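You operate a simulated robot arm through the tools that you are given. There is no shell and no other tool. Be economical: measure what you need, move in short steps, check, and stop when the job is done.

Carry out the task below with a simulated two-armed robot. There is one attempt and no reset: what you move stays moved.

JOB
Open the right table drawer, take the steel mug from the inside of the right table drawer and put it on the grey sheet on the bare side of the yellow-marked table and shut the drawer again. Press the go key three times. Fetch the blue bar and set it on the lower shelf of the pale cart. Put the black round mould on the middle of the loading bench. Take the small mould and put it on the right end of the loading bench. Push the left desk door shut. Do these in any order. Set down upright: steel mug, small mould.

The check looks at the end state, three seconds after you hand in, the way a careful person would. Anything else that was tipped, shoved, dropped, spilled or broken makes it a failure. Flat cloth is picked up by pressing the open fingertips on it (5 to 10 N) and closing them slowly along it; thin cloth reads only 2 to 8 mm in the jaws.

ROBOT AND FRAMES
Two 7-joint arms with fingered hands on one trunk, on a base that drives. Base frame: it is fixed to the floor where the robot stands at the start and does not move with it; the origin is under the middle of the robot, x ahead of it, y to its left, z up. Lengths are in mm, angles in rad, forces in N, time in s.
The left shoulder is at the start at [60, 138, 697], the right one opposite. With the tool pointing down near the work surface each hand reaches from about 420 to 920 mm from the robot's upright axis, wherever it stands, measured 20 degrees to its own side. Places, roughly: black round mould [1750, -14250, 750]; blue bar (9x4x2 cm) [2400, -13800, 800]; go key [2000, -8400, 1000]; grey sheet (15x21x1 cm) [-600, -800, 800]; left desk door [-4100, -8800, 300]; lower shelf of the pale cart [-500, -14900, 300]; middle of the loading bench [2700, -13800, 800]; right end of the loading bench [1600, -14200, 800]; right table drawer [800, 100, 600]; small mould [3750, -13500, 750]; steel mug (12x8x9 cm) [800, 100, 600]. Payload 4 kg a hand.
Tool frame (each hand has its own): the origin (TCP) lies between the finger pads and is the grasp point; the fingertips stand 36 mm ahead of it; z points along the fingers, y is the line along which they close. Largest opening 120 mm; the body of the gripper starts 42 mm behind the TCP. The gripper is a hand of 5 fingers: y runs from the thumb to the fingers, the wrist lies at [-15, -109, -200] in the tool frame, and closing takes about 1.5 s.
Orientation is that of the tool frame in the base frame, as [roll, pitch, yaw] about the fixed x, y, z axes, in that order (R = Rz(yaw) Ry(pitch) Rx(roll)). With the fingers straight down and the wrist toward the robot, the tool's x, y and z point along [0, 1, 0], [1, 0, 0] and [0, 0, -1] of the base frame.

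CONTROLS
- The arms move only by the tool send_rows. It takes "left_series", "right_series" or both (then of equal length, played together; a hand with none holds still); each is a list of rows, each an object (a shift or turn left out is 0, a gripper value left out holds the last) with "slide": the shift along the base's x, y, z in cm, a list of three; "delta_rot": the turn, a rotation vector about the base's x, y, z in rad, a list of three. In form: [{"slide": [tx, ty, tz], "delta_rot": [rx, ry, rz]}, ...]. A call has 1 to 12 rows; each row shifts and turns the commanded pose from where the row before left it. "left_grip" and "right_grip" are, for a hand that has rows, the gripper command, from -1 (fully open) to 1 (shut), values between in proportion, set as the call begins (left out, the last holds). Rows are played at 5 a second. More than 50 mm and 0.15 rad between two rows, or a gripper value outside its range, and nothing of the call is played. Where a pose cannot be reached the arm comes as near as it can. A force on the tool above 40 N (or 10 N above the force at the start of the call, whichever is more), or a blocked arm, ends the call early, and 0.2 s more pass. Each finger travels about 153 mm/s and halts on what it meets, pressing with about 32 N; the grip force reading is that of the motor and also rises with nothing between the fingers. The clock runs only during rows and for 0.2 s after the last one: add rows that do not move to give the fingers time. The reply holds the time, the measured pose of the TCP, the force on the tool along the base axes, the opening and the grip force, in the units named above and with some noise, with the torque about the TCP (base axes, N m) and any sound that the robot's microphone picked up.
- Cameras (640 x 400 px; columns grow to the right, rows downward): "scene" is now at [17.6, -67.6, 1330.6]; the picture's right is [-0.82, -0.57, 0.00], its down [-0.39, 0.57, -0.73] and it looks along [0.41, -0.60, -0.69] (base axes); focal length 214 px, centre (320, 200). "left" rides on the left gripper at [-69, -79, -131] in its tool frame; the picture's right is [-0.79, -0.29, 0.55], its down [0.55, -0.74, 0.40] and it looks along [0.29, 0.61, 0.74] (tool axes); focal length 222 px, centre (320, 200). "right" rides on the right gripper at [69, -79, -131] in its tool frame; the picture's right is [-0.78, 0.29, -0.55], its down [-0.55, -0.73, 0.40] and it looks along [-0.29, 0.61, 0.74] (tool axes); focal length 222 px, centre (320, 200). There is no depth. A picture from a camera that has moved, and an enlarged one, comes with that camera's place and axes in the base frame and with its lens.
- snapshot(camera): a new picture of that camera. The clock stands still meanwhile.
- raise_lower(by): slides the trunk up (or, below 0, down) by that many mm; the arms and the scene camera ride with it, the base frame stays. It gives what a move gives, with no picture.
- steer(legs): drives the robot by 1 to 6 legs, each [ahead, left, turn to the left] in mm, mm and rad, along the robot's own axes; the way and the turn of a leg run together, so that a leg with both is an arc; at most 1500 mm and 3.142 rad a leg. The arms and the cameras ride along, it lands a little off, and it stops where it bumps. It gives what a move gives.
- set_fingers(index, middle, ring, little, thumb_bend, thumb_turn, hand): sets how far each is bent, from 0 (flat) to 1 (curled in); at 0.3 the hand is open as for a grip, at 0.7 the pads meet at the TCP. One left out holds its place. A second passes; each finger stops where it meets its share of the squeeze, and holds until it gets a number again. A gripper value or a shape takes the hand back. It gives what a move gives, with no picture; readings hold the bend of each and the force on index, middle, ring, little, thumb and palm. thumb_turn goes from beside the hand (0) to across from the fingers (1), as for a grip.
- preshape(shape, hand): the hand has 5 fingers and takes this shape, open, in about a second: jaw (thumb against the fingers, like two jaws); tri (thumb and two fingers); tip (a fingertip pinch); poke (one finger out to press); point (the index stretched); flat (the hand flat); cup (the hand cupped); fist (a fist). The gripper value then closes the fingers along that shape, each until it touches; the sizes above hold for jaw. It gives what a move gives, with no picture.
- head_to(pan, tilt): turns the head with the scene camera to pan (to the left, within 1.501 rad either way) and tilt (down, from -0.506 to 1.204), counted from straight ahead of the robot. It gives what a move gives.
- inspect(camera, box): a new picture of the part [left, top, right, bottom] of that camera's present view, enlarged. The clock stands still meanwhile.
- close_job(): hands the job in; it is judged then, once.

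Work in short steps. Places have to be worked out from the pictures, the camera data and where the tool is seen: move nearer, look again, correct. Check each grasp and each placing, and mend what went wrong. You have 186 turns and 166 pictures in all, those below and enlarged ones among them. Open the grippers and draw the arms clear of the work before you hand the job in, unless the task says otherwise; then end with one line.

The tools are called after "Call:" by a JSON object that holds its "method" and its "body". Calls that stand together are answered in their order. send_rows: Moves the arms, as the interface text tells. Its arguments: {"type":"object","properties":{"left_series":{"type":"array","items":{"type":"object","properties":{"slide":{"type":"array","items":{"type":"number"}},"delta_rot":{"type":"array","items":{"type":"number"}}}}},"left_grip":{"type":"number"},"right_series":{"type":"array","items":{"type":"object","properties":{"slide":{"type":"array","items":{"type":"number"}},"delta_rot":{"type":"array","items":{"type":"number"}}}}},"right_grip":{"type":"number"}},"required":[]} The other tools are called the same way: raise_lower (by) slides the trunk up or down; preshape (shape, hand) gives the hand a shape; set_fingers (index, middle, ring, little, thumb_bend, thumb_turn, hand) moves the fingers one by one; steer (legs) drives the base; head_to (pan, tilt) turns the head that bears the scene camera; snapshot (camera) takes a picture; inspect (camera, box) takes an enlarged picture of a part of a camera's view; close_job () hands the job in.

At the start:

```text
time: 0.0
left_tool_pos: [564.8, -74.5, 987.0]
left_ee_rot: [3.14, 0.0, 1.569]
left_ft_force: [-0.2, -0.2, -0.2]
left_wrist_torque: [0.04, 0.0, -0.02]
left_grip_width: 119.5
left_gripper_force: 0.1
left_shape: jaw
left_bend: [0.3, 0.3, 0.3, 0.3, 0.3, 0.97]
left_finger forces: [0.1, 0.0, 0.0, 0.0, 0.1, 0.0]
right_tool_pos: [460.5, -495.6, 987.6]
right_ee_rot: [3.141, -0.001, 1.57]
right_ft_force: [-0.3, -0.1, 0.1]
right_wrist_torque: [-0.03, -0.01, -0.03]
right_grip_width: 119.8
right_gripper_force: 0.0
right_shape: jaw
right_bend: [0.3, 0.3, 0.3, 0.3, 0.3, 0.97]
right_finger forces: [0.0, 0.0, 0.1, 0.0, 0.1, 0.1]
trunk travel left (down, up): [-275.0, 315.0]
robot x, y, heading: [-2.8, 1.3, -0.002]
head pan, tilt: [-0.969, 0.756]
```

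scene: 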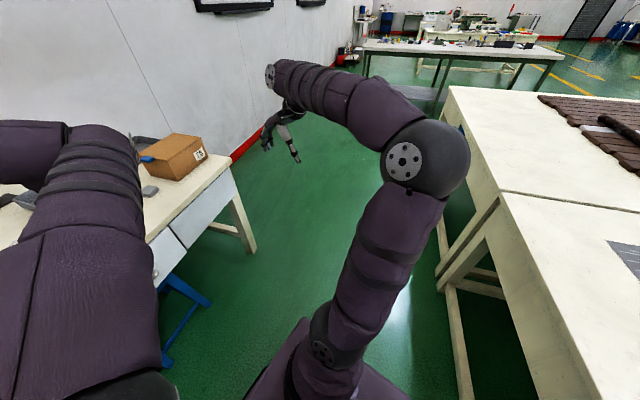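
right: 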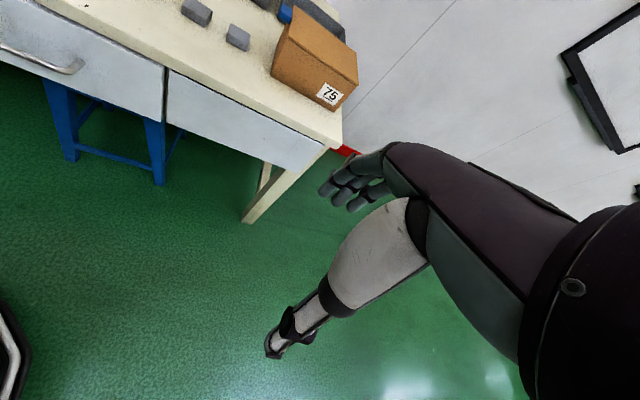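
left: 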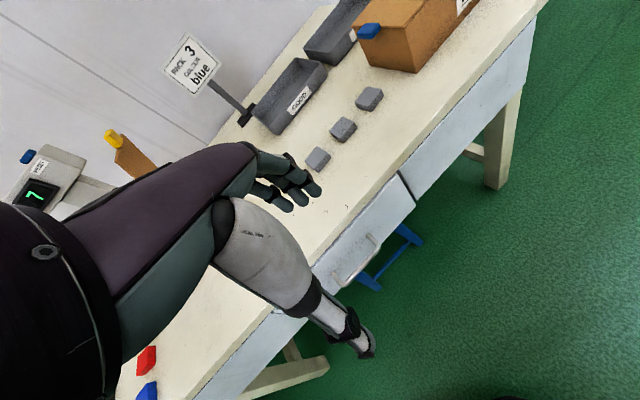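

The table with drawers is in front of me. I turn the head straight ahead to see the drawer.

Call:
{"method": "head_to", "body": {"pan": 0.0, "tilt": 0.75}}

Call:
{"method": "snapshot", "body": {"camera": "scene"}}

```text
time: 1.2
left_tool_pos: [564.4, -74.1, 987.2]
left_ee_rot: [3.139, 0.0, 1.57]
left_ft_force: [-0.2, -0.8, 0.6]
left_wrist_torque: [0.0, 0.01, -0.02]
left_grip_width: 119.6
left_gripper_force: 0.1
left_shape: jaw
left_bend: [0.3, 0.3, 0.3, 0.3, 0.3, 0.97]
left_finger forces: [0.0, 0.1, 0.1, 0.0, 0.1, 0.1]
right_tool_pos: [460.2, -495.5, 986.7]
right_ee_rot: [3.141, 0.001, 1.57]
right_ft_force: [0.4, -0.3, 1.1]
right_wrist_torque: [0.0, 0.02, 0.01]
right_grip_width: 119.9
right_gripper_force: 0.1
right_shape: jaw
right_bend: [0.3, 0.3, 0.3, 0.3, 0.3, 0.97]
right_finger forces: [0.0, 0.0, 0.0, 0.1, 0.0, 0.0]
trunk travel left (down, up): [-275.0, 315.0]
robot x, y, heading: [0.6, 0.2, -0.0]
head pan, tilt: [0.0, 0.75]
```

```text
162 pictures are left
camera scene: at [53.7, 0.5, 1331.0], right [0.0, -1.0, 0.0], down [-0.68, 0.0, -0.73], along [0.73, 0.0, -0.68], focal length 214 px, centre (320, 200)
```

scene: 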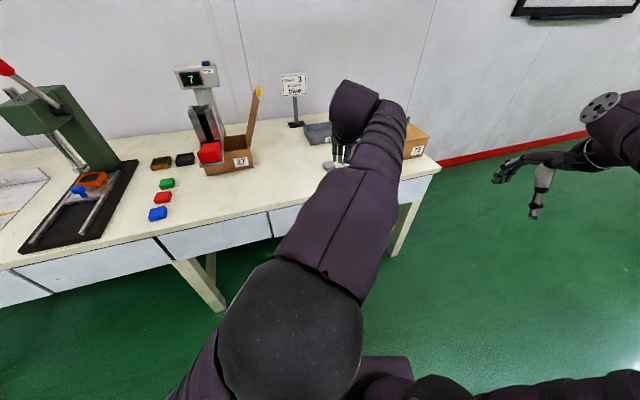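

The table front is turned about 0.34 rad to the left; the right drawer handle is near [650, 0, 690]. I turn the robot to face the table squarely and back off a little, to see.

Call:
{"method": "steer", "body": {"legs": [[-150, 0, 0], [0, 0, 0.34]]}}

Call:
{"method": "send_rows", "body": {"left_series": [{"slide": [-4, 2, 0]}, {"slide": [-4, 2, 0]}, {"slide": [-4, 2, 0]}, {"slide": [-4, 2, 0]}]}}

Call:
{"method": "snapshot", "body": {"camera": "scene"}}

Call:
{"method": "snapshot", "body": {"camera": "right"}}

```text
time: 3.7
left_tool_pos: [410.3, 126.4, 986.1]
left_ee_rot: [3.141, -0.001, 1.925]
left_ft_force: [0.8, 0.0, 0.8]
left_wrist_torque: [0.0, -0.01, 0.0]
left_grip_width: 119.9
left_gripper_force: 0.1
left_shape: jaw
left_bend: [0.3, 0.3, 0.3, 0.3, 0.3, 0.97]
left_finger forces: [0.1, 0.1, 0.0, 0.1, 0.1, 0.0]
right_tool_pos: [456.8, -306.4, 987.5]
right_ee_rot: [3.141, 0.0, 1.924]
right_ft_force: [-0.4, 0.0, -0.5]
right_wrist_torque: [0.04, 0.01, -0.01]
right_grip_width: 119.5
right_gripper_force: 0.0
right_shape: jaw
right_bend: [0.3, 0.3, 0.3, 0.3, 0.3, 0.97]
right_finger forces: [0.0, 0.0, 0.0, 0.0, 0.0, 0.0]
trunk travel left (down, up): [-275.0, 315.0]
robot x, y, heading: [-144.8, -2.5, 0.357]
head pan, tilt: [0.0, 0.75]
```

```text
time: 4.7
left_tool_pos: [250.7, 209.7, 991.4]
left_ee_rot: [3.14, 0.001, 1.922]
left_ft_force: [0.0, 0.5, 0.3]
left_wrist_torque: [-0.03, 0.01, 0.04]
left_grip_width: 119.6
left_gripper_force: 0.1
left_shape: jaw
left_bend: [0.3, 0.3, 0.3, 0.3, 0.3, 0.97]
left_finger forces: [0.0, 0.0, 0.0, 0.0, 0.1, 0.0]
right_tool_pos: [458.1, -306.1, 986.5]
right_ee_rot: [3.141, 0.0, 1.925]
right_ft_force: [0.3, 0.3, -0.5]
right_wrist_torque: [0.08, -0.01, 0.02]
right_grip_width: 119.8
right_gripper_force: 0.0
right_shape: jaw
right_bend: [0.3, 0.3, 0.3, 0.3, 0.3, 0.97]
right_finger forces: [0.1, 0.1, 0.1, 0.1, 0.0, 0.0]
trunk travel left (down, up): [-275.0, 315.0]
robot x, y, heading: [-145.8, 0.7, 0.357]
head pan, tilt: [0.0, 0.75]
```

```text
161 pictures are left
camera scene: at [-94.7, 18.7, 1331.1], right [0.35, -0.94, 0.0], down [-0.64, -0.24, -0.73], along [0.69, 0.25, -0.68], focal length 214 px, centre (320, 200)
```

scene: 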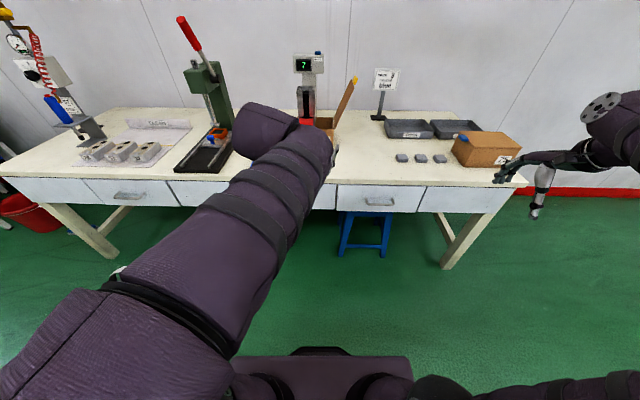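

```text
160 pictures are left
camera right: at [359.7, -268.5, 1117.1], right [0.55, -0.64, 0.55], down [-0.5, -0.77, -0.4], along [0.67, -0.06, -0.74], focal length 222 px, centre (320, 200)
```

right: 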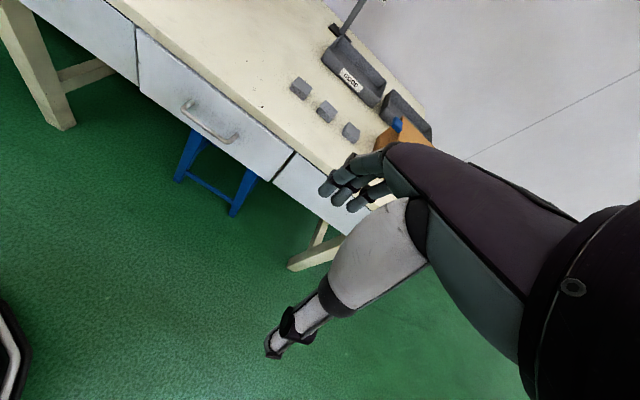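

Handle triangulates to about [659, 9, 660], the table normal at heading about 0.33. I bring the right hand, half open, to point horizontally in front of the handle with the fingers on top and thumb below.

Call:
{"method": "send_rows", "body": {"right_series": [{"slide": [0.7, 2.48, -2.9], "delta_rot": [0.0457, -0.1352, 0]}, {"slide": [0.7, 2.48, -2.9], "delta_rot": [0.0457, -0.1352, 0]}, {"slide": [0.7, 2.48, -2.9], "delta_rot": [0.0457, -0.1352, 0]}, {"slide": [0.7, 2.48, -2.9], "delta_rot": [0.0457, -0.1352, 0]}, {"slide": [0.7, 2.48, -2.9], "delta_rot": [0.0457, -0.1352, 0]}, {"slide": [0.7, 2.48, -2.9], "delta_rot": [0.0457, -0.1352, 0]}, {"slide": [0.7, 2.48, -2.9], "delta_rot": [0.0457, -0.1352, 0]}, {"slide": [0.7, 2.48, -2.9], "delta_rot": [0.0457, -0.1352, 0]}, {"slide": [0.7, 2.48, -2.9], "delta_rot": [0.0457, -0.1352, 0]}, {"slide": [0.7, 2.48, -2.9], "delta_rot": [0.0457, -0.1352, 0]}, {"slide": [0.7, 2.48, -2.9], "delta_rot": [0.0457, -0.1352, -0.03]}, {}], "right_grip": -0.2}}

Call:
{"method": "snapshot", "body": {"camera": "right"}}

Call:
{"method": "snapshot", "body": {"camera": "scene"}}

```text
time: 7.3
left_tool_pos: [251.1, 210.3, 990.6]
left_ee_rot: [-3.141, 0.001, 1.925]
left_ft_force: [-0.3, 0.5, -0.2]
left_wrist_torque: [-0.05, -0.01, 0.0]
left_grip_width: 119.8
left_gripper_force: 0.0
left_shape: jaw
left_bend: [0.3, 0.3, 0.3, 0.3, 0.3, 0.97]
left_finger forces: [0.0, 0.0, 0.0, 0.0, 0.0, 0.0]
right_tool_pos: [534.5, -35.6, 665.4]
right_ee_rot: [1.57, 0.026, 1.87]
right_ft_force: [-0.7, -0.8, -0.4]
right_wrist_torque: [0.03, 0.0, 0.0]
right_grip_width: 72.0
right_gripper_force: 0.1
right_shape: jaw
right_bend: [0.38, 0.42, 0.4, 0.65, 0.47, 1.0]
right_finger forces: [0.0, 0.1, 0.1, 0.1, 0.1, 0.0]
trunk travel left (down, up): [-275.0, 315.0]
robot x, y, heading: [-147.5, -0.9, 0.358]
head pan, tilt: [0.0, 0.75]
```

```text
159 pictures are left
camera right: at [389.8, -9.1, 583.7], right [-0.3, -0.9, 0.31], down [0.55, -0.43, -0.72], along [0.78, -0.04, 0.62], focal length 222 px, centre (320, 200)
```

right: 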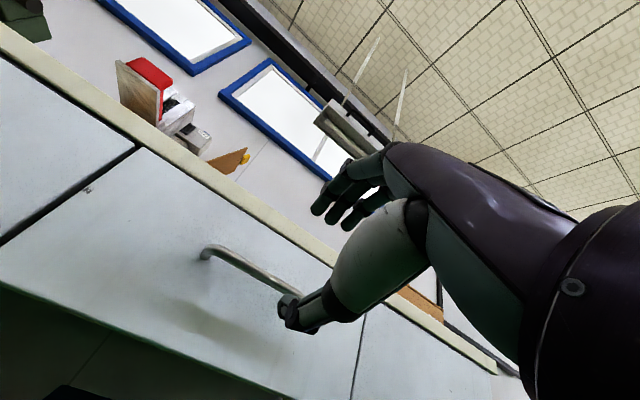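

```text
158 pictures are left
camera scene: at [-94.3, 19.0, 1331.0], right [0.35, -0.94, 0.0], down [-0.64, -0.24, -0.73], along [0.69, 0.25, -0.68], focal length 214 px, centre (320, 200)
```

scene: 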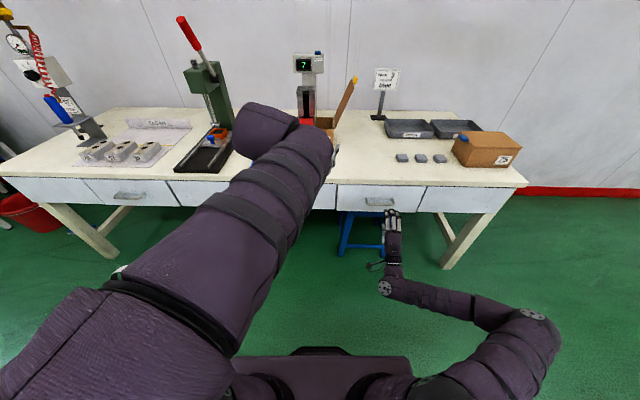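

The hand is laterally aligned; the bar is about 130 mm ahead and ~8 mm lower. I advance 115 mm.

Call:
{"method": "send_rows", "body": {"right_series": [{"slide": [2.75, 0.9, -0.4]}, {"slide": [2.75, 0.9, -0.4]}, {"slide": [2.75, 0.9, 0]}, {"slide": [2.7, 0.9, 0]}, {}]}}

Call:
{"method": "snapshot", "body": {"camera": "right"}}

Call:
{"method": "inspect", "body": {"camera": "scene", "box": [320, 160, 460, 247]}}

```text
time: 8.5
left_tool_pos: [250.3, 210.4, 988.9]
left_ee_rot: [3.139, -0.001, 1.923]
left_ft_force: [-0.4, 0.6, 0.1]
left_wrist_torque: [-0.04, -0.01, 0.03]
left_grip_width: 119.8
left_gripper_force: 0.1
left_shape: jaw
left_bend: [0.3, 0.3, 0.3, 0.3, 0.3, 0.97]
left_finger forces: [0.1, 0.0, 0.1, 0.1, 0.0, 0.1]
right_tool_pos: [647.3, 2.6, 659.4]
right_ee_rot: [1.572, 0.027, 1.866]
right_ft_force: [0.0, 0.3, -0.3]
right_wrist_torque: [-0.03, 0.02, -0.03]
right_grip_width: 72.2
right_gripper_force: 0.0
right_shape: jaw
right_bend: [0.38, 0.42, 0.4, 0.65, 0.47, 1.0]
right_finger forces: [0.0, 0.1, 0.0, 0.0, 0.0, 0.0]
trunk travel left (down, up): [-275.0, 315.0]
robot x, y, heading: [-143.6, -2.5, 0.356]
head pan, tilt: [0.0, 0.75]
```

```text
157 pictures are left
camera right: at [501.0, 29.1, 577.7], right [-0.3, -0.9, 0.31], down [0.55, -0.43, -0.72], along [0.78, -0.04, 0.62], focal length 222 px, centre (320, 200)
```

right: 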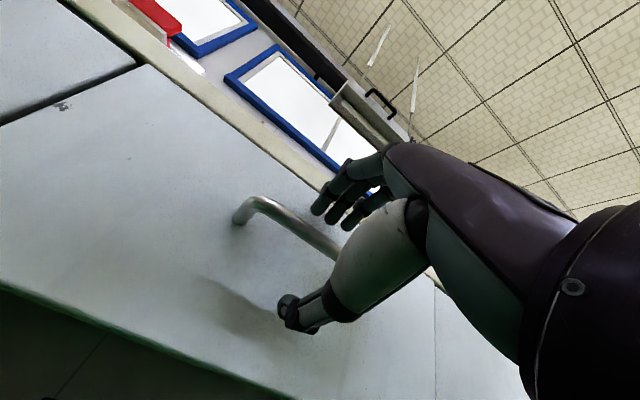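

```text
4.57 times, centred on (390, 204) of scene
camera zoom: at [-94.4, 19.0, 1331.0], right [0.35, -0.94, 0.0], down [-0.64, -0.24, -0.73], along [0.69, 0.25, -0.68], focal length 980 px, centre (0, 184)
```

zoom: 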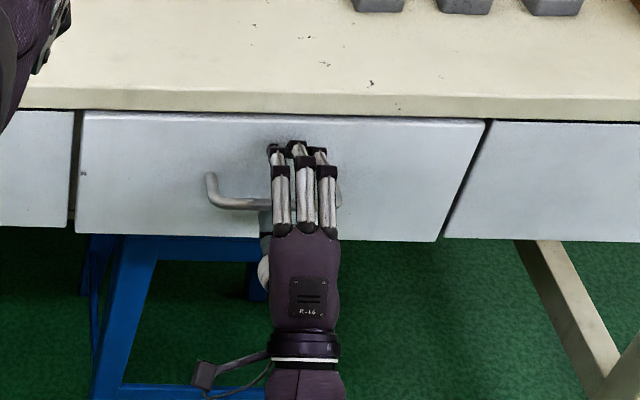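

The bar passes between fingers and thumb. I close the hand on it.

Call:
{"method": "send_rows", "body": {"right_series": [{}, {}, {}, {}, {}, {}, {}, {}], "right_grip": 1}}

Call:
{"method": "inspect", "body": {"camera": "scene", "box": [320, 160, 460, 247]}}

```text
time: 10.3
left_tool_pos: [251.6, 210.5, 989.4]
left_ee_rot: [-3.141, -0.001, 1.926]
left_ft_force: [0.4, 0.9, -0.2]
left_wrist_torque: [0.03, -0.01, 0.03]
left_grip_width: 119.6
left_gripper_force: 0.1
left_shape: jaw
left_bend: [0.3, 0.3, 0.3, 0.3, 0.3, 0.97]
left_finger forces: [0.1, 0.0, 0.0, 0.0, 0.0, 0.1]
right_tool_pos: [646.1, 3.2, 658.6]
right_ee_rot: [1.573, 0.027, 1.869]
right_ft_force: [-0.7, 1.2, -7.5]
right_wrist_torque: [-0.1, -0.03, 0.03]
right_grip_width: 0.0
right_gripper_force: 31.5
right_shape: jaw
right_bend: [0.7, 0.7, 0.7, 0.68, 0.7, 1.0]
right_finger forces: [0.0, 0.1, 0.1, 1.8, 8.8, 0.0]
trunk travel left (down, up): [-275.0, 315.0]
robot x, y, heading: [-143.8, 0.6, 0.355]
head pan, tilt: [0.0, 0.75]
```

```text
4.57 times, centred on (390, 204) of scene
camera zoom: at [-93.8, 19.0, 1331.0], right [0.35, -0.94, 0.0], down [-0.64, -0.24, -0.73], along [0.69, 0.25, -0.68], focal length 980 px, centre (0, 184)
```

zoom: 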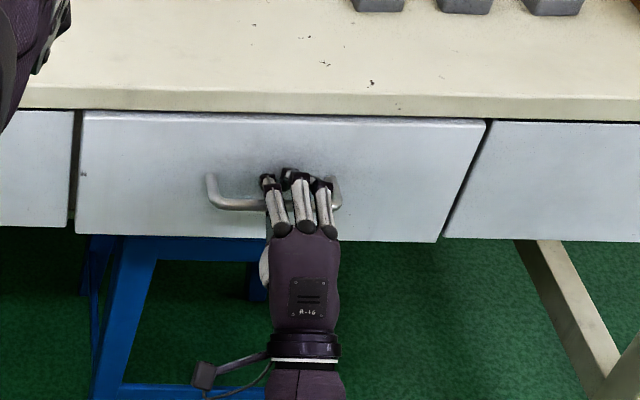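

The fingers are hooked over the bar and the thumb presses on it. I try pulling back 60 mm with the base.

Call:
{"method": "steer", "body": {"legs": [[-60, 0, 0]]}}

Call:
{"method": "inspect", "body": {"camera": "scene", "box": [320, 160, 460, 247]}}

```text
time: 11.3
left_tool_pos: [194.6, 189.7, 990.8]
left_ee_rot: [-3.141, 0.0, 1.923]
left_ft_force: [-0.1, 0.0, 0.2]
left_wrist_torque: [-0.01, -0.04, 0.03]
left_grip_width: 119.7
left_gripper_force: 0.1
left_shape: jaw
left_bend: [0.3, 0.3, 0.3, 0.3, 0.3, 0.97]
left_finger forces: [0.0, 0.1, 0.0, 0.0, 0.1, 0.0]
right_tool_pos: [588.3, -17.1, 660.6]
right_ee_rot: [1.572, 0.024, 1.869]
right_ft_force: [-2.7, 7.7, -8.6]
right_wrist_torque: [0.01, -0.01, 0.06]
right_grip_width: 0.1
right_gripper_force: 32.6
right_shape: jaw
right_bend: [0.7, 0.7, 0.7, 0.68, 0.7, 1.0]
right_finger forces: [0.0, 0.0, 0.0, 2.0, 9.3, 0.1]
trunk travel left (down, up): [-275.0, 315.0]
robot x, y, heading: [-201.0, -22.6, 0.352]
head pan, tilt: [0.0, 0.75]
```

```text
4.57 times, centred on (390, 204) of scene
camera zoom: at [-150.9, -1.8, 1331.0], right [0.35, -0.94, 0.0], down [-0.64, -0.24, -0.73], along [0.69, 0.25, -0.68], focal length 980 px, centre (0, 184)
```

zoom: 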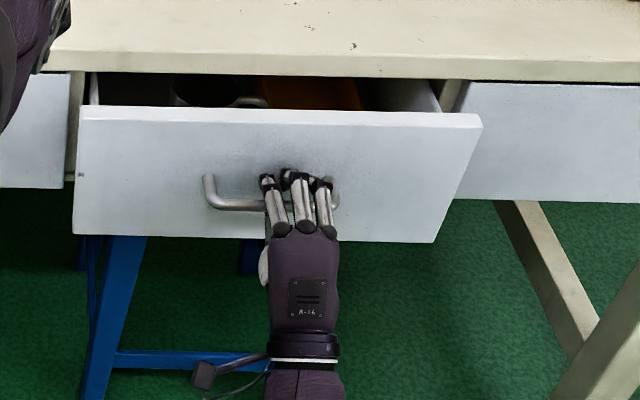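

The drawer follows. I pull it out another 170 mm.

Call:
{"method": "steer", "body": {"legs": [[-170, 4, 0]]}}

Call:
{"method": "snapshot", "body": {"camera": "scene"}}

```text
time: 12.3
left_tool_pos: [152.3, 171.1, 991.1]
left_ee_rot: [3.136, -0.002, 1.916]
left_ft_force: [0.5, -0.1, 0.3]
left_wrist_torque: [0.02, 0.01, -0.03]
left_grip_width: 119.8
left_gripper_force: 0.1
left_shape: jaw
left_bend: [0.3, 0.3, 0.3, 0.3, 0.3, 0.97]
left_finger forces: [0.0, 0.1, 0.0, 0.0, 0.0, 0.0]
right_tool_pos: [544.2, -34.4, 655.9]
right_ee_rot: [1.58, 0.025, 1.871]
right_ft_force: [-0.6, 0.8, 1.7]
right_wrist_torque: [-0.08, -0.04, 0.08]
right_grip_width: 0.2
right_gripper_force: 32.3
right_shape: jaw
right_bend: [0.7, 0.7, 0.7, 0.67, 0.7, 1.0]
right_finger forces: [0.0, 0.0, 0.0, 2.6, 0.7, 0.0]
trunk travel left (down, up): [-275.0, 315.0]
robot x, y, heading: [-241.7, -38.3, 0.351]
head pan, tilt: [0.0, 0.75]
stopped in leg 1: the robot was blocked; the commanded pose is now the measured one
```

```text
153 pictures are left
camera scene: at [-193.3, -17.5, 1331.1], right [0.34, -0.94, 0.0], down [-0.64, -0.23, -0.73], along [0.69, 0.25, -0.68], focal length 214 px, centre (320, 200)
```

scene: 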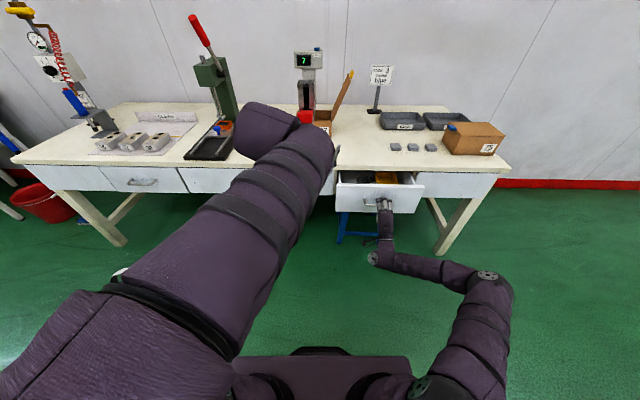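

It stopped after another 45 mm. I check whether my base bumped the table behind-right.

Call:
{"method": "head_to", "body": {"pan": -1.5, "tilt": 0.9}}

Call:
{"method": "snapshot", "body": {"camera": "scene"}}

Call:
{"method": "head_to", "body": {"pan": 1.5, "tilt": 0.9}}

Call:
{"method": "snapshot", "body": {"camera": "scene"}}

```text
time: 13.9
left_tool_pos: [153.6, 171.2, 991.0]
left_ee_rot: [3.135, -0.002, 1.916]
left_ft_force: [-0.8, -0.2, 0.1]
left_wrist_torque: [0.04, 0.04, 0.0]
left_grip_width: 120.0
left_gripper_force: 0.1
left_shape: jaw
left_bend: [0.3, 0.3, 0.3, 0.3, 0.3, 0.97]
left_finger forces: [0.1, 0.0, 0.1, 0.1, 0.0, 0.0]
right_tool_pos: [545.2, -33.6, 656.7]
right_ee_rot: [1.58, 0.024, 1.871]
right_ft_force: [-0.5, 1.2, 2.1]
right_wrist_torque: [-0.12, -0.06, 0.1]
right_grip_width: 0.0
right_gripper_force: 31.8
right_shape: jaw
right_bend: [0.7, 0.7, 0.7, 0.67, 0.7, 1.0]
right_finger forces: [0.0, 0.0, 0.0, 3.0, 0.5, 0.0]
trunk travel left (down, up): [-275.0, 315.0]
robot x, y, heading: [-244.2, -34.9, 0.353]
head pan, tilt: [-1.499, 0.901]
```

```text
152 pictures are left
camera scene: at [-240.1, -114.7, 1319.2], right [-0.91, -0.41, 0.0], down [-0.32, 0.71, -0.62], along [0.25, -0.57, -0.78], focal length 214 px, centre (320, 200)
```

scene: 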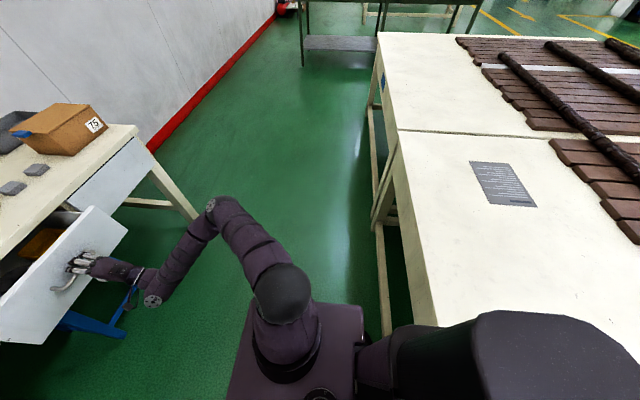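

```text
time: 16.5
left_tool_pos: [152.6, 171.1, 992.0]
left_ee_rot: [3.137, -0.001, 1.917]
left_ft_force: [-0.1, -0.4, -0.4]
left_wrist_torque: [-0.02, -0.02, 0.01]
left_grip_width: 119.9
left_gripper_force: 0.1
left_shape: jaw
left_bend: [0.3, 0.3, 0.3, 0.3, 0.3, 0.97]
left_finger forces: [0.0, 0.0, 0.1, 0.0, 0.1, 0.0]
right_tool_pos: [545.8, -33.2, 656.6]
right_ee_rot: [1.58, 0.025, 1.871]
right_ft_force: [-0.2, 1.4, 2.4]
right_wrist_torque: [-0.11, -0.08, 0.06]
right_grip_width: 0.2
right_gripper_force: 32.4
right_shape: jaw
right_bend: [0.7, 0.7, 0.7, 0.67, 0.7, 1.0]
right_finger forces: [0.0, 0.0, 0.0, 3.0, 0.5, 0.0]
trunk travel left (down, up): [-275.0, 315.0]
robot x, y, heading: [-241.1, -35.2, 0.348]
head pan, tilt: [1.499, 0.901]
```

```text
151 pictures are left
camera scene: at [-291.9, 26.7, 1319.1], right [0.96, 0.27, 0.0], down [0.22, -0.75, -0.62], along [-0.17, 0.6, -0.78], focal length 214 px, centre (320, 200)
```

scene: 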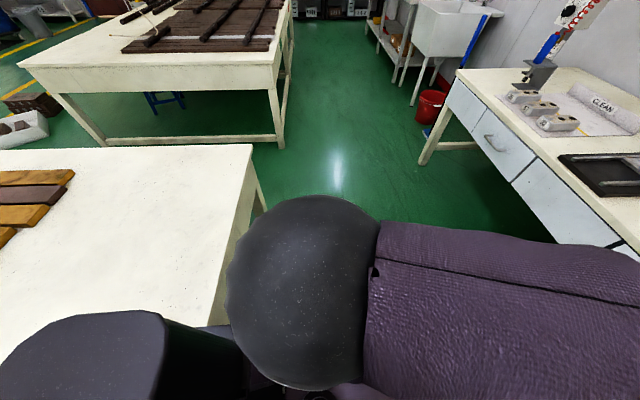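

My base touched the grey-sheet table behind, so I pull the rest with the arm instead (about 130 mm).

Call:
{"method": "send_rows", "body": {"right_series": [{"slide": [-2.4, -0.8, 0]}, {"slide": [-2.4, -0.8, 0]}, {"slide": [-2.4, -0.8, 0]}, {"slide": [-2.4, -0.8, 0]}, {"slide": [-2.4, -0.8, 0]}]}}

Call:
{"method": "head_to", "body": {"pan": -0.3, "tilt": 0.9}}

Call:
{"method": "snapshot", "body": {"camera": "scene"}}

```text
time: 17.7
left_tool_pos: [153.2, 171.4, 990.0]
left_ee_rot: [3.137, -0.002, 1.917]
left_ft_force: [-0.5, -0.4, 0.2]
left_wrist_torque: [0.02, 0.04, 0.01]
left_grip_width: 120.0
left_gripper_force: 0.2
left_shape: jaw
left_bend: [0.3, 0.3, 0.3, 0.3, 0.3, 0.97]
left_finger forces: [0.1, 0.0, 0.0, 0.0, 0.0, 0.0]
right_tool_pos: [426.2, -73.8, 655.7]
right_ee_rot: [1.58, 0.024, 1.87]
right_ft_force: [0.6, 0.4, 1.2]
right_wrist_torque: [-0.08, -0.07, 0.05]
right_grip_width: 0.1
right_gripper_force: 32.1
right_shape: jaw
right_bend: [0.7, 0.7, 0.7, 0.68, 0.7, 1.0]
right_finger forces: [0.0, 0.0, 0.0, 2.7, 0.5, 0.0]
trunk travel left (down, up): [-275.0, 315.0]
robot x, y, heading: [-242.7, -35.2, 0.347]
head pan, tilt: [1.499, 0.901]
```

```text
time: 19.5
left_tool_pos: [153.6, 170.2, 990.4]
left_ee_rot: [3.136, -0.001, 1.914]
left_ft_force: [0.3, 0.3, -0.2]
left_wrist_torque: [0.01, 0.0, 0.04]
left_grip_width: 119.8
left_gripper_force: 0.1
left_shape: jaw
left_bend: [0.3, 0.3, 0.3, 0.3, 0.3, 0.97]
left_finger forces: [0.1, 0.0, 0.0, 0.0, 0.0, 0.1]
right_tool_pos: [425.8, -73.8, 655.6]
right_ee_rot: [1.58, 0.025, 1.87]
right_ft_force: [0.2, 0.1, 0.2]
right_wrist_torque: [-0.11, 0.01, 0.06]
right_grip_width: 0.0
right_gripper_force: 32.3
right_shape: jaw
right_bend: [0.7, 0.7, 0.7, 0.68, 0.7, 1.0]
right_finger forces: [0.0, 0.1, 0.0, 2.5, 0.7, 0.0]
trunk travel left (down, up): [-275.0, 315.0]
robot x, y, heading: [-245.1, -37.1, 0.352]
head pan, tilt: [-0.3, 0.901]
```

```text
150 pictures are left
camera scene: at [-195.6, -42.0, 1319.1], right [0.05, -1.0, 0.0], down [-0.78, -0.04, -0.62], along [0.62, 0.03, -0.78], focal length 214 px, centre (320, 200)
```

scene: 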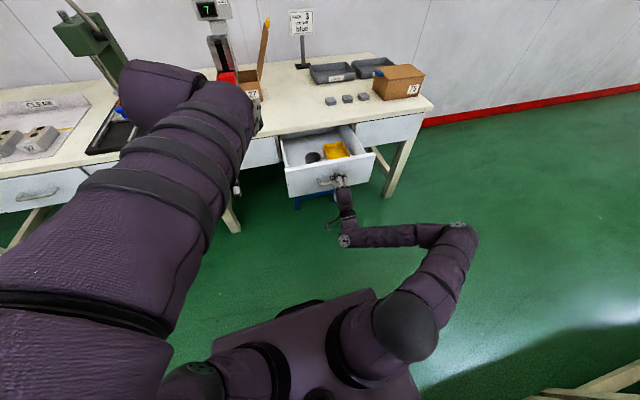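

The drawer is open about 225 mm. I enlarge the contents.

Call:
{"method": "inspect", "body": {"camera": "scene", "box": [260, 110, 400, 198]}}

```text
4.55 times, centred on (330, 154) of scene
camera zoom: at [-195.6, -42.0, 1319.1], right [0.05, -1.0, 0.0], down [-0.78, -0.04, -0.62], along [0.62, 0.03, -0.78], focal length 975 px, centre (274, 409)
```

zoom: 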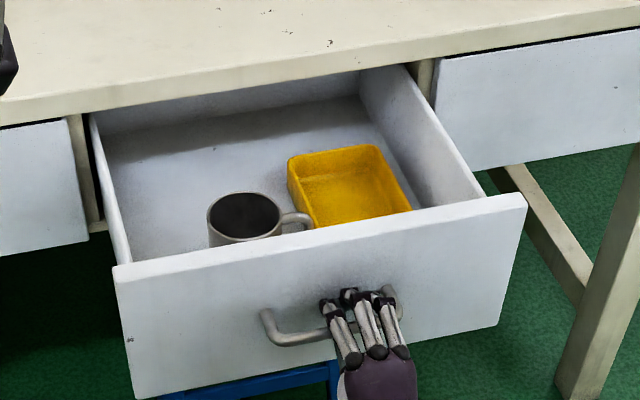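

The mug stands in the left half with its handle to the right; centre near [545, 23], rim about z 690. I release the bar, back off, and then lift and rotate the hand to point down.

Call:
{"method": "send_rows", "body": {"right_series": [{}, {}, {}, {}, {}, {}, {"slide": [-2.5, -0.8, 0]}, {"slide": [-2.5, -0.8, 0]}, {"slide": [-2.5, -0.8, 0]}, {}], "right_grip": -1}}

Call:
{"method": "send_rows", "body": {"right_series": [{"slide": [0, 0, 4.5]}, {"slide": [0, 0, 4.5], "delta_rot": [-0.0457, 0.1352, 0]}, {"slide": [0, 0, 4.5], "delta_rot": [-0.0457, 0.1352, 0]}, {"slide": [0, 0, 4.5], "delta_rot": [-0.0457, 0.1352, 0]}, {"slide": [0, 0, 4], "delta_rot": [-0.0457, 0.1352, 0]}, {"slide": [0, 0, 4], "delta_rot": [-0.0457, 0.1352, 0]}, {"slide": [2, 0.7, 1], "delta_rot": [-0.0457, 0.1352, 0]}, {"slide": [2, 0.7, 0], "delta_rot": [-0.0457, 0.1352, 0]}, {"slide": [2, 0.7, 0], "delta_rot": [-0.0457, 0.1352, 0]}, {"slide": [2, 0.7, 0], "delta_rot": [-0.0457, 0.1352, 0]}, {"slide": [2, 0.7, 0], "delta_rot": [-0.0457, 0.1352, 0]}, {"slide": [2, 0.7, 0], "delta_rot": [-0.0457, 0.1352, 0]}]}}

Call:
{"method": "snapshot", "body": {"camera": "right"}}

Call:
{"method": "inspect", "body": {"camera": "scene", "box": [240, 80, 420, 193]}}

```text
time: 21.7
left_tool_pos: [153.2, 171.1, 991.1]
left_ee_rot: [3.136, -0.002, 1.917]
left_ft_force: [-1.3, 0.3, -0.5]
left_wrist_torque: [-0.03, 0.03, 0.01]
left_grip_width: 119.9
left_gripper_force: 0.1
left_shape: jaw
left_bend: [0.3, 0.3, 0.3, 0.3, 0.3, 0.97]
left_finger forces: [0.1, 0.0, 0.0, 0.0, 0.1, 0.0]
right_tool_pos: [350.2, -97.0, 655.0]
right_ee_rot: [1.581, 0.026, 1.871]
right_ft_force: [0.1, 0.0, -0.6]
right_wrist_torque: [-0.02, -0.02, -0.01]
right_grip_width: 120.0
right_gripper_force: 0.2
right_shape: jaw
right_bend: [0.3, 0.3, 0.3, 0.3, 0.3, 0.97]
right_finger forces: [0.1, 0.0, 0.0, 0.1, 0.0, 0.0]
trunk travel left (down, up): [-275.0, 315.0]
robot x, y, heading: [-241.3, -34.4, 0.349]
head pan, tilt: [-0.3, 0.901]
```

```text
time: 24.3
left_tool_pos: [152.8, 171.0, 991.1]
left_ee_rot: [3.137, -0.001, 1.917]
left_ft_force: [-0.3, 0.0, 0.3]
left_wrist_torque: [0.01, 0.01, -0.05]
left_grip_width: 119.8
left_gripper_force: 0.1
left_shape: jaw
left_bend: [0.3, 0.3, 0.3, 0.3, 0.3, 0.97]
left_finger forces: [0.1, 0.0, 0.0, 0.0, 0.0, 0.0]
right_tool_pos: [506.1, -68.6, 872.7]
right_ee_rot: [3.046, 0.027, 1.918]
right_ft_force: [-0.6, -0.5, -0.1]
right_wrist_torque: [-0.01, 0.0, -0.01]
right_grip_width: 120.3
right_gripper_force: 0.0
right_shape: jaw
right_bend: [0.3, 0.3, 0.3, 0.3, 0.3, 0.97]
right_finger forces: [0.0, 0.0, 0.1, 0.0, 0.0, 0.1]
right hand out of reach, approached as far as the arm can: row 2, 3, 4, 5
trunk travel left (down, up): [-275.0, 315.0]
robot x, y, heading: [-247.1, -33.5, 0.351]
head pan, tilt: [-0.3, 0.901]
```

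```text
148 pictures are left
camera right: at [395.0, -32.2, 992.0], right [0.49, -0.64, 0.59], down [-0.46, -0.77, -0.45], along [0.74, -0.05, -0.67], focal length 222 px, centre (320, 200)
```

right: 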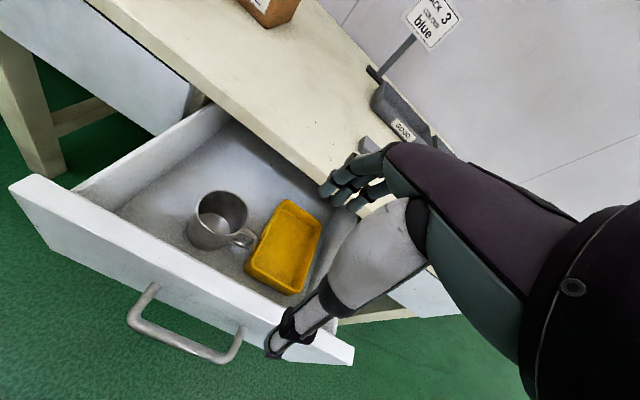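

```text
3.54 times, centred on (330, 136) of scene
camera zoom: at [-195.3, -42.0, 1319.1], right [0.05, -1.0, 0.0], down [-0.78, -0.04, -0.62], along [0.62, 0.03, -0.78], focal length 759 px, centre (285, 425)
```

zoom: 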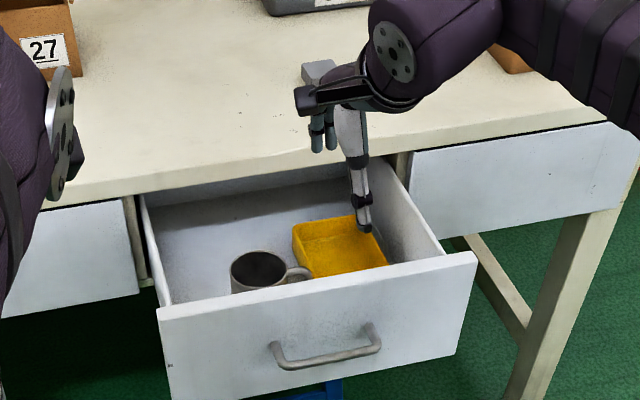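

The two views agree: mug centre [557, 30], rim z ≈ 687, handle pointing right. I level the hand and move above the mug at z 790.

Call:
{"method": "send_rows", "body": {"right_series": [{"slide": [1.7, 3.3, 0], "delta_rot": [-0.03, 0.09, 0]}, {"slide": [1.7, 3.3, 0]}, {"slide": [1.7, 3.3, -3]}, {"slide": [0, 0, -4]}, {}]}}

Call:
{"method": "snapshot", "body": {"camera": "right"}}

Call:
{"method": "inspect", "body": {"camera": "scene", "box": [240, 80, 420, 193]}}

```text
time: 25.5
left_tool_pos: [152.4, 170.3, 990.1]
left_ee_rot: [3.138, -0.001, 1.917]
left_ft_force: [-0.4, 0.1, 0.5]
left_wrist_torque: [0.05, 0.03, 0.0]
left_grip_width: 119.8
left_gripper_force: 0.0
left_shape: jaw
left_bend: [0.3, 0.3, 0.3, 0.3, 0.3, 0.97]
left_finger forces: [0.0, 0.0, 0.0, 0.0, 0.1, 0.0]
right_tool_pos: [524.1, -69.0, 809.8]
right_ee_rot: [3.069, 0.026, 1.921]
right_ft_force: [-0.2, 0.4, 0.4]
right_wrist_torque: [0.01, 0.01, 0.0]
right_grip_width: 120.1
right_gripper_force: 0.1
right_shape: jaw
right_bend: [0.3, 0.3, 0.3, 0.3, 0.3, 0.97]
right_finger forces: [0.1, 0.1, 0.1, 0.1, 0.1, 0.0]
right hand out of reach, approached as far as the arm can: row 1, 2, 3
trunk travel left (down, up): [-275.0, 315.0]
robot x, y, heading: [-243.5, -35.2, 0.353]
head pan, tilt: [-0.3, 0.901]
```

```text
146 pictures are left
camera right: at [415.8, -30.9, 933.0], right [0.5, -0.64, 0.59], down [-0.47, -0.77, -0.43], along [0.73, -0.06, -0.68], focal length 222 px, centre (320, 200)
```

right: 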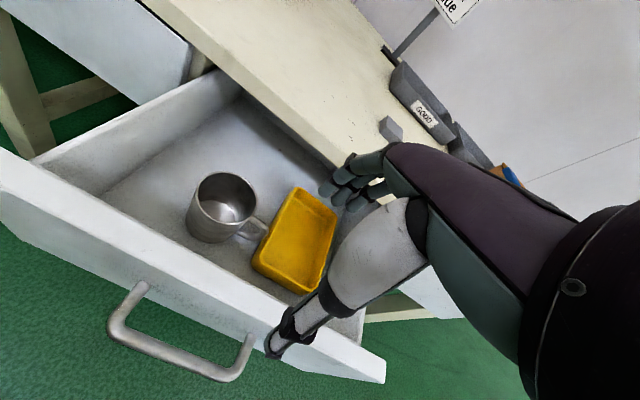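

```text
3.54 times, centred on (330, 136) of scene
camera zoom: at [-195.1, -42.2, 1319.2], right [0.05, -1.0, 0.0], down [-0.78, -0.04, -0.62], along [0.62, 0.03, -0.78], focal length 759 px, centre (285, 425)
```

zoom: 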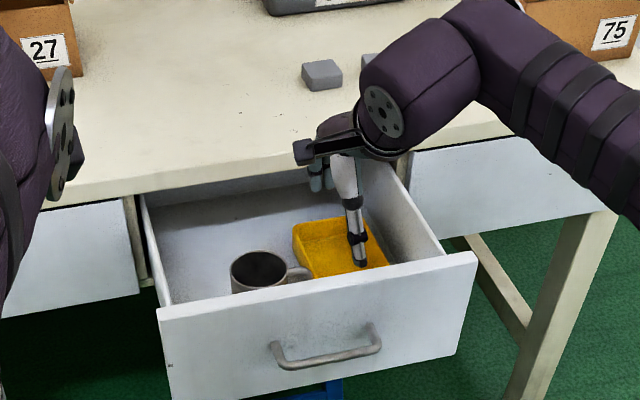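

The arm can't swing further left from here, so I shift the base instead: 40 mm ahead and 90 mm left, which carries the hand over the mug.

Call:
{"method": "steer", "body": {"legs": [[45, 0, 0], [0, 90, 0]]}}

Call:
{"method": "send_rows", "body": {"right_series": [{"slide": [0, 0, 0], "delta_rot": [-0.02, 0.06, 0]}, {"slide": [0, 0, 0]}]}}

Call:
{"method": "snapshot", "body": {"camera": "right"}}

Call:
{"method": "snapshot", "body": {"camera": "scene"}}

```text
time: 27.1
left_tool_pos: [164.8, 270.6, 990.6]
left_ee_rot: [3.137, -0.003, 1.919]
left_ft_force: [-0.7, 0.3, -0.9]
left_wrist_torque: [-0.02, 0.01, 0.04]
left_grip_width: 119.7
left_gripper_force: 0.1
left_shape: jaw
left_bend: [0.3, 0.3, 0.3, 0.3, 0.3, 0.97]
left_finger forces: [0.0, 0.0, 0.0, 0.0, 0.0, 0.0]
right_tool_pos: [535.8, 32.0, 811.2]
right_ee_rot: [3.068, 0.027, 1.92]
right_ft_force: [0.0, -0.2, 0.1]
right_wrist_torque: [-0.06, 0.0, -0.01]
right_grip_width: 120.0
right_gripper_force: 0.1
right_shape: jaw
right_bend: [0.3, 0.3, 0.3, 0.3, 0.3, 0.97]
right_finger forces: [0.1, 0.1, 0.0, 0.0, 0.0, 0.0]
trunk travel left (down, up): [-275.0, 315.0]
robot x, y, heading: [-230.8, 61.8, 0.346]
head pan, tilt: [-0.3, 0.901]
```

```text
time: 27.7
left_tool_pos: [164.3, 271.1, 991.6]
left_ee_rot: [3.135, -0.001, 1.918]
left_ft_force: [-0.5, 0.3, -0.1]
left_wrist_torque: [-0.01, -0.02, 0.0]
left_grip_width: 120.1
left_gripper_force: 0.1
left_shape: jaw
left_bend: [0.3, 0.3, 0.3, 0.3, 0.3, 0.97]
left_finger forces: [0.0, 0.0, 0.0, 0.0, 0.1, 0.0]
right_tool_pos: [533.7, 30.7, 812.1]
right_ee_rot: [3.133, 0.027, 1.923]
right_ft_force: [-0.3, -0.4, -0.1]
right_wrist_torque: [-0.01, -0.02, 0.03]
right_grip_width: 120.0
right_gripper_force: 0.0
right_shape: jaw
right_bend: [0.3, 0.3, 0.3, 0.3, 0.3, 0.97]
right_finger forces: [0.0, 0.0, 0.0, 0.0, 0.1, 0.1]
trunk travel left (down, up): [-275.0, 315.0]
robot x, y, heading: [-231.6, 61.9, 0.353]
head pan, tilt: [-0.3, 0.901]
```

```text
144 pictures are left
camera right: at [434.3, 71.4, 939.2], right [0.53, -0.62, 0.57], down [-0.49, -0.78, -0.39], along [0.69, -0.07, -0.72], focal length 222 px, centre (320, 200)
```

right: 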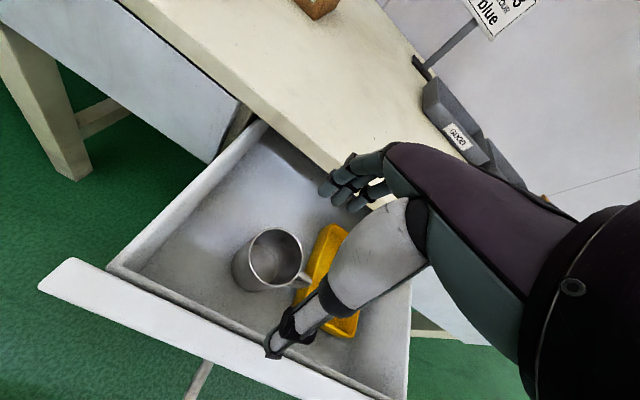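

```text
143 pictures are left
camera scene: at [-183.8, 57.4, 1319.1], right [0.05, -1.0, 0.0], down [-0.78, -0.04, -0.62], along [0.62, 0.03, -0.78], focal length 214 px, centre (320, 200)
```

scene: 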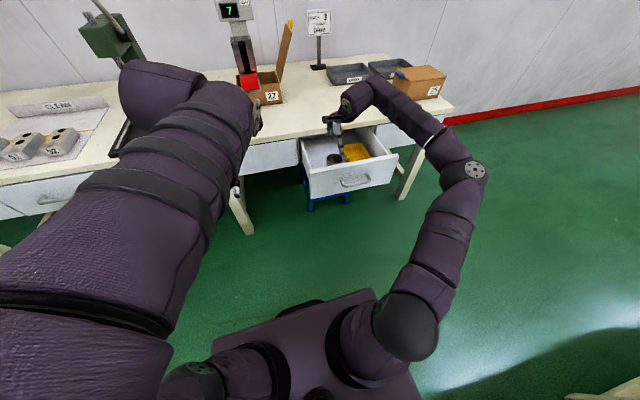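

Mug re-measured at [558, 32]. I move 24 mm ahead and go down to TCP z 657, still open.

Call:
{"method": "send_rows", "body": {"right_series": [{"slide": [1.2, 0.1, -3]}, {"slide": [1.2, 0, -3]}, {"slide": [0, 0, -3]}, {"slide": [0, 0, -3]}, {"slide": [0, 0, -3.3]}, {}]}}

Call:
{"method": "snapshot", "body": {"camera": "right"}}

Call:
{"method": "inspect", "body": {"camera": "scene", "box": [270, 80, 430, 180]}}

```text
time: 29.1
left_tool_pos: [164.3, 271.0, 990.2]
left_ee_rot: [3.137, -0.003, 1.918]
left_ft_force: [0.4, 0.9, -0.3]
left_wrist_torque: [-0.02, 0.0, 0.0]
left_grip_width: 119.6
left_gripper_force: 0.1
left_shape: jaw
left_bend: [0.3, 0.3, 0.3, 0.3, 0.3, 0.97]
left_finger forces: [0.0, 0.0, 0.0, 0.0, 0.0, 0.1]
right_tool_pos: [559.0, 27.3, 657.1]
right_ee_rot: [3.13, 0.026, 1.924]
right_ft_force: [0.6, 0.1, 0.1]
right_wrist_torque: [-0.01, 0.0, 0.02]
right_grip_width: 119.9
right_gripper_force: 0.0
right_shape: jaw
right_bend: [0.3, 0.3, 0.3, 0.3, 0.3, 0.97]
right_finger forces: [0.1, 0.0, 0.0, 0.0, 0.0, 0.0]
right hand out of reach, approached as far as the arm can: row 2
trunk travel left (down, up): [-275.0, 315.0]
robot x, y, heading: [-231.8, 64.9, 0.356]
head pan, tilt: [-0.3, 0.901]
```

```text
142 pictures are left
camera right: at [458.5, 68.8, 784.9], right [0.53, -0.62, 0.57], down [-0.49, -0.78, -0.39], along [0.69, -0.07, -0.72], focal length 222 px, centre (320, 200)
```

right: 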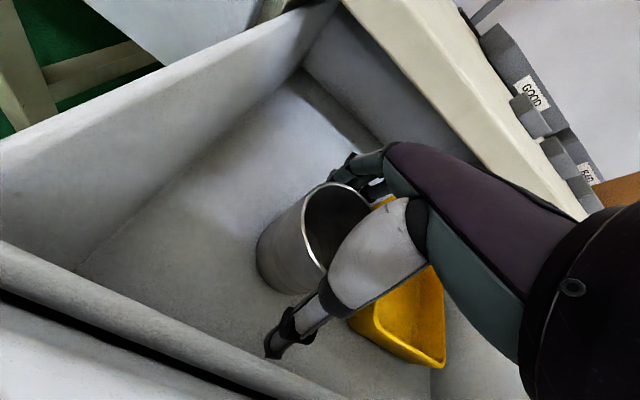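

```text
4.00 times, centred on (350, 130) of scene
camera zoom: at [-183.7, 57.3, 1319.1], right [0.05, -1.0, 0.0], down [-0.78, -0.04, -0.62], along [0.62, 0.03, -0.78], focal length 858 px, centre (200, 480)
```

zoom: 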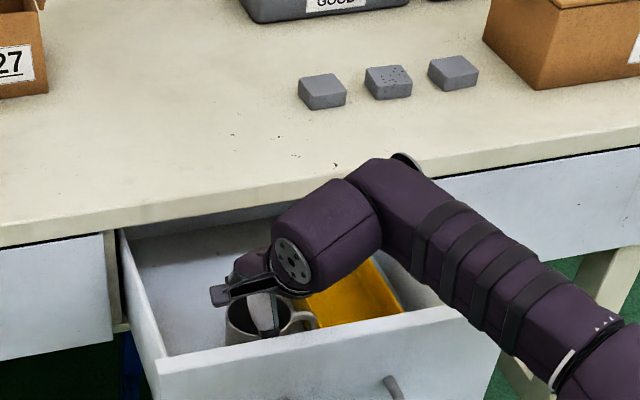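

The hand is about 12 mm too far right of the mug centre; I nudge the base 12 mm left, then close.

Call:
{"method": "steer", "body": {"legs": [[0, 12, 0]]}}

Call:
{"method": "send_rows", "body": {"right_series": [{}, {}, {}, {}, {}, {}, {}, {}], "right_grip": 1}}

Call:
{"method": "snapshot", "body": {"camera": "right"}}

```text
time: 29.9
left_tool_pos: [159.6, 282.4, 992.2]
left_ee_rot: [3.137, -0.001, 1.918]
left_ft_force: [0.5, -1.1, -0.2]
left_wrist_torque: [-0.01, 0.02, 0.02]
left_grip_width: 119.6
left_gripper_force: 0.1
left_shape: jaw
left_bend: [0.3, 0.3, 0.3, 0.3, 0.3, 0.97]
left_finger forces: [0.0, 0.1, 0.0, 0.1, 0.1, 0.1]
right_tool_pos: [555.4, 40.6, 657.7]
right_ee_rot: [3.131, 0.027, 1.923]
right_ft_force: [-0.3, -0.2, 0.0]
right_wrist_torque: [0.01, 0.01, 0.01]
right_grip_width: 120.0
right_gripper_force: 0.0
right_shape: jaw
right_bend: [0.3, 0.3, 0.3, 0.3, 0.3, 0.97]
right_finger forces: [0.0, 0.0, 0.0, 0.0, 0.0, 0.0]
trunk travel left (down, up): [-275.0, 315.0]
robot x, y, heading: [-236.9, 77.3, 0.352]
head pan, tilt: [-0.3, 0.901]
```

```text
time: 31.7
left_tool_pos: [160.2, 282.8, 990.9]
left_ee_rot: [3.134, -0.002, 1.919]
left_ft_force: [0.4, -0.7, 0.2]
left_wrist_torque: [-0.01, -0.02, -0.01]
left_grip_width: 120.1
left_gripper_force: 0.0
left_shape: jaw
left_bend: [0.3, 0.3, 0.3, 0.3, 0.3, 0.97]
left_finger forces: [0.0, 0.0, 0.0, 0.0, 0.0, 0.0]
right_tool_pos: [554.9, 39.9, 657.9]
right_ee_rot: [3.132, 0.026, 1.922]
right_ft_force: [-0.4, 0.0, -0.4]
right_wrist_torque: [0.02, 0.01, -0.03]
right_grip_width: 62.7
right_gripper_force: 32.1
right_shape: jaw
right_bend: [0.42, 0.41, 0.41, 0.7, 0.58, 1.0]
right_finger forces: [15.3, 6.8, 4.0, 0.1, 25.3, 0.0]
trunk travel left (down, up): [-275.0, 315.0]
robot x, y, heading: [-234.7, 77.0, 0.352]
head pan, tilt: [-0.3, 0.901]
```

```text
140 pictures are left
camera right: at [454.3, 80.2, 785.2], right [0.53, -0.62, 0.57], down [-0.49, -0.78, -0.39], along [0.69, -0.07, -0.72], focal length 222 px, centre (320, 200)
```

right: 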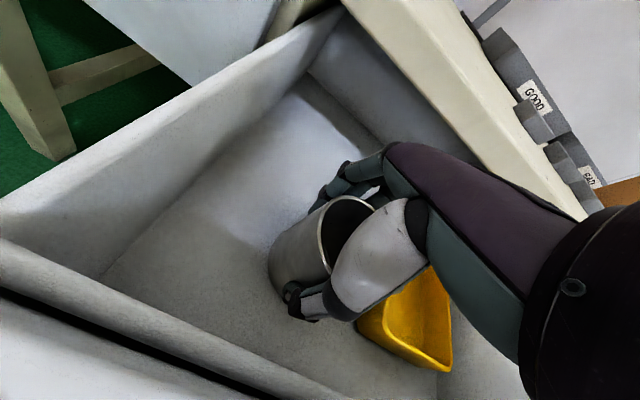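

Gripped firmly (thumb 25 N against three fingers). I lift straight up 200 mm.

Call:
{"method": "send_rows", "body": {"right_series": [{"slide": [0, 0, 2]}, {"slide": [0, 0, 3]}, {"slide": [0, 0, 4]}, {"slide": [0, 0, 4]}, {"slide": [0, 0, 4]}, {"slide": [0, 0, 4]}, {}]}}

Call:
{"method": "snapshot", "body": {"camera": "right"}}

Call:
{"method": "snapshot", "body": {"camera": "scene"}}

```text
time: 33.3
left_tool_pos: [159.6, 282.6, 989.8]
left_ee_rot: [3.137, -0.002, 1.918]
left_ft_force: [0.1, -0.2, -0.4]
left_wrist_torque: [-0.02, -0.02, 0.02]
left_grip_width: 120.1
left_gripper_force: 0.0
left_shape: jaw
left_bend: [0.3, 0.3, 0.3, 0.3, 0.3, 0.97]
left_finger forces: [0.0, 0.1, 0.0, 0.0, 0.1, 0.1]
right_tool_pos: [559.7, 3.7, 832.9]
right_ee_rot: [3.131, 0.026, 1.923]
right_ft_force: [0.2, -0.1, -0.4]
right_wrist_torque: [0.02, 0.04, 0.02]
right_grip_width: 62.7
right_gripper_force: 31.4
right_shape: jaw
right_bend: [0.42, 0.41, 0.41, 0.7, 0.58, 1.0]
right_finger forces: [15.6, 6.7, 4.1, 0.1, 25.2, 0.0]
right hand out of reach, approached as far as the arm can: row 4, 5, 6
trunk travel left (down, up): [-275.0, 315.0]
robot x, y, heading: [-233.4, 73.6, 0.353]
head pan, tilt: [-0.3, 0.901]
```

```text
139 pictures are left
camera right: at [458.5, 44.7, 959.8], right [0.53, -0.62, 0.57], down [-0.49, -0.78, -0.39], along [0.69, -0.07, -0.72], focal length 222 px, centre (320, 200)
```

right: 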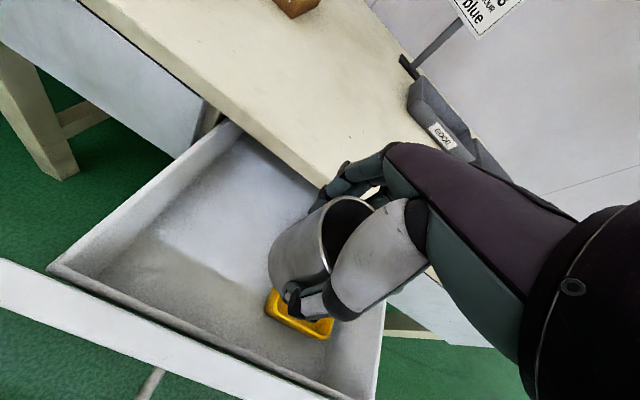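

```text
138 pictures are left
camera scene: at [-188.3, 69.0, 1319.1], right [0.05, -1.0, 0.0], down [-0.78, -0.04, -0.62], along [0.62, 0.03, -0.78], focal length 214 px, centre (320, 200)
```

scene: 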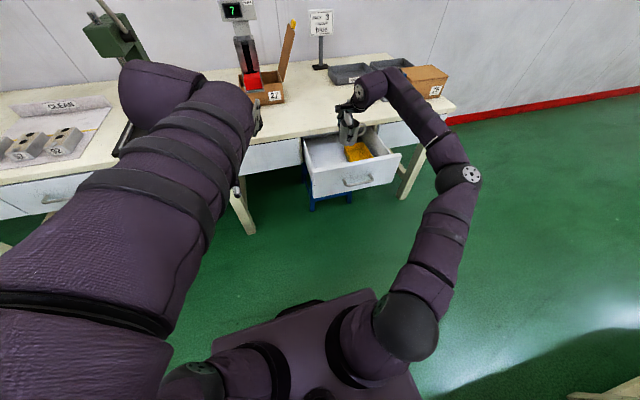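

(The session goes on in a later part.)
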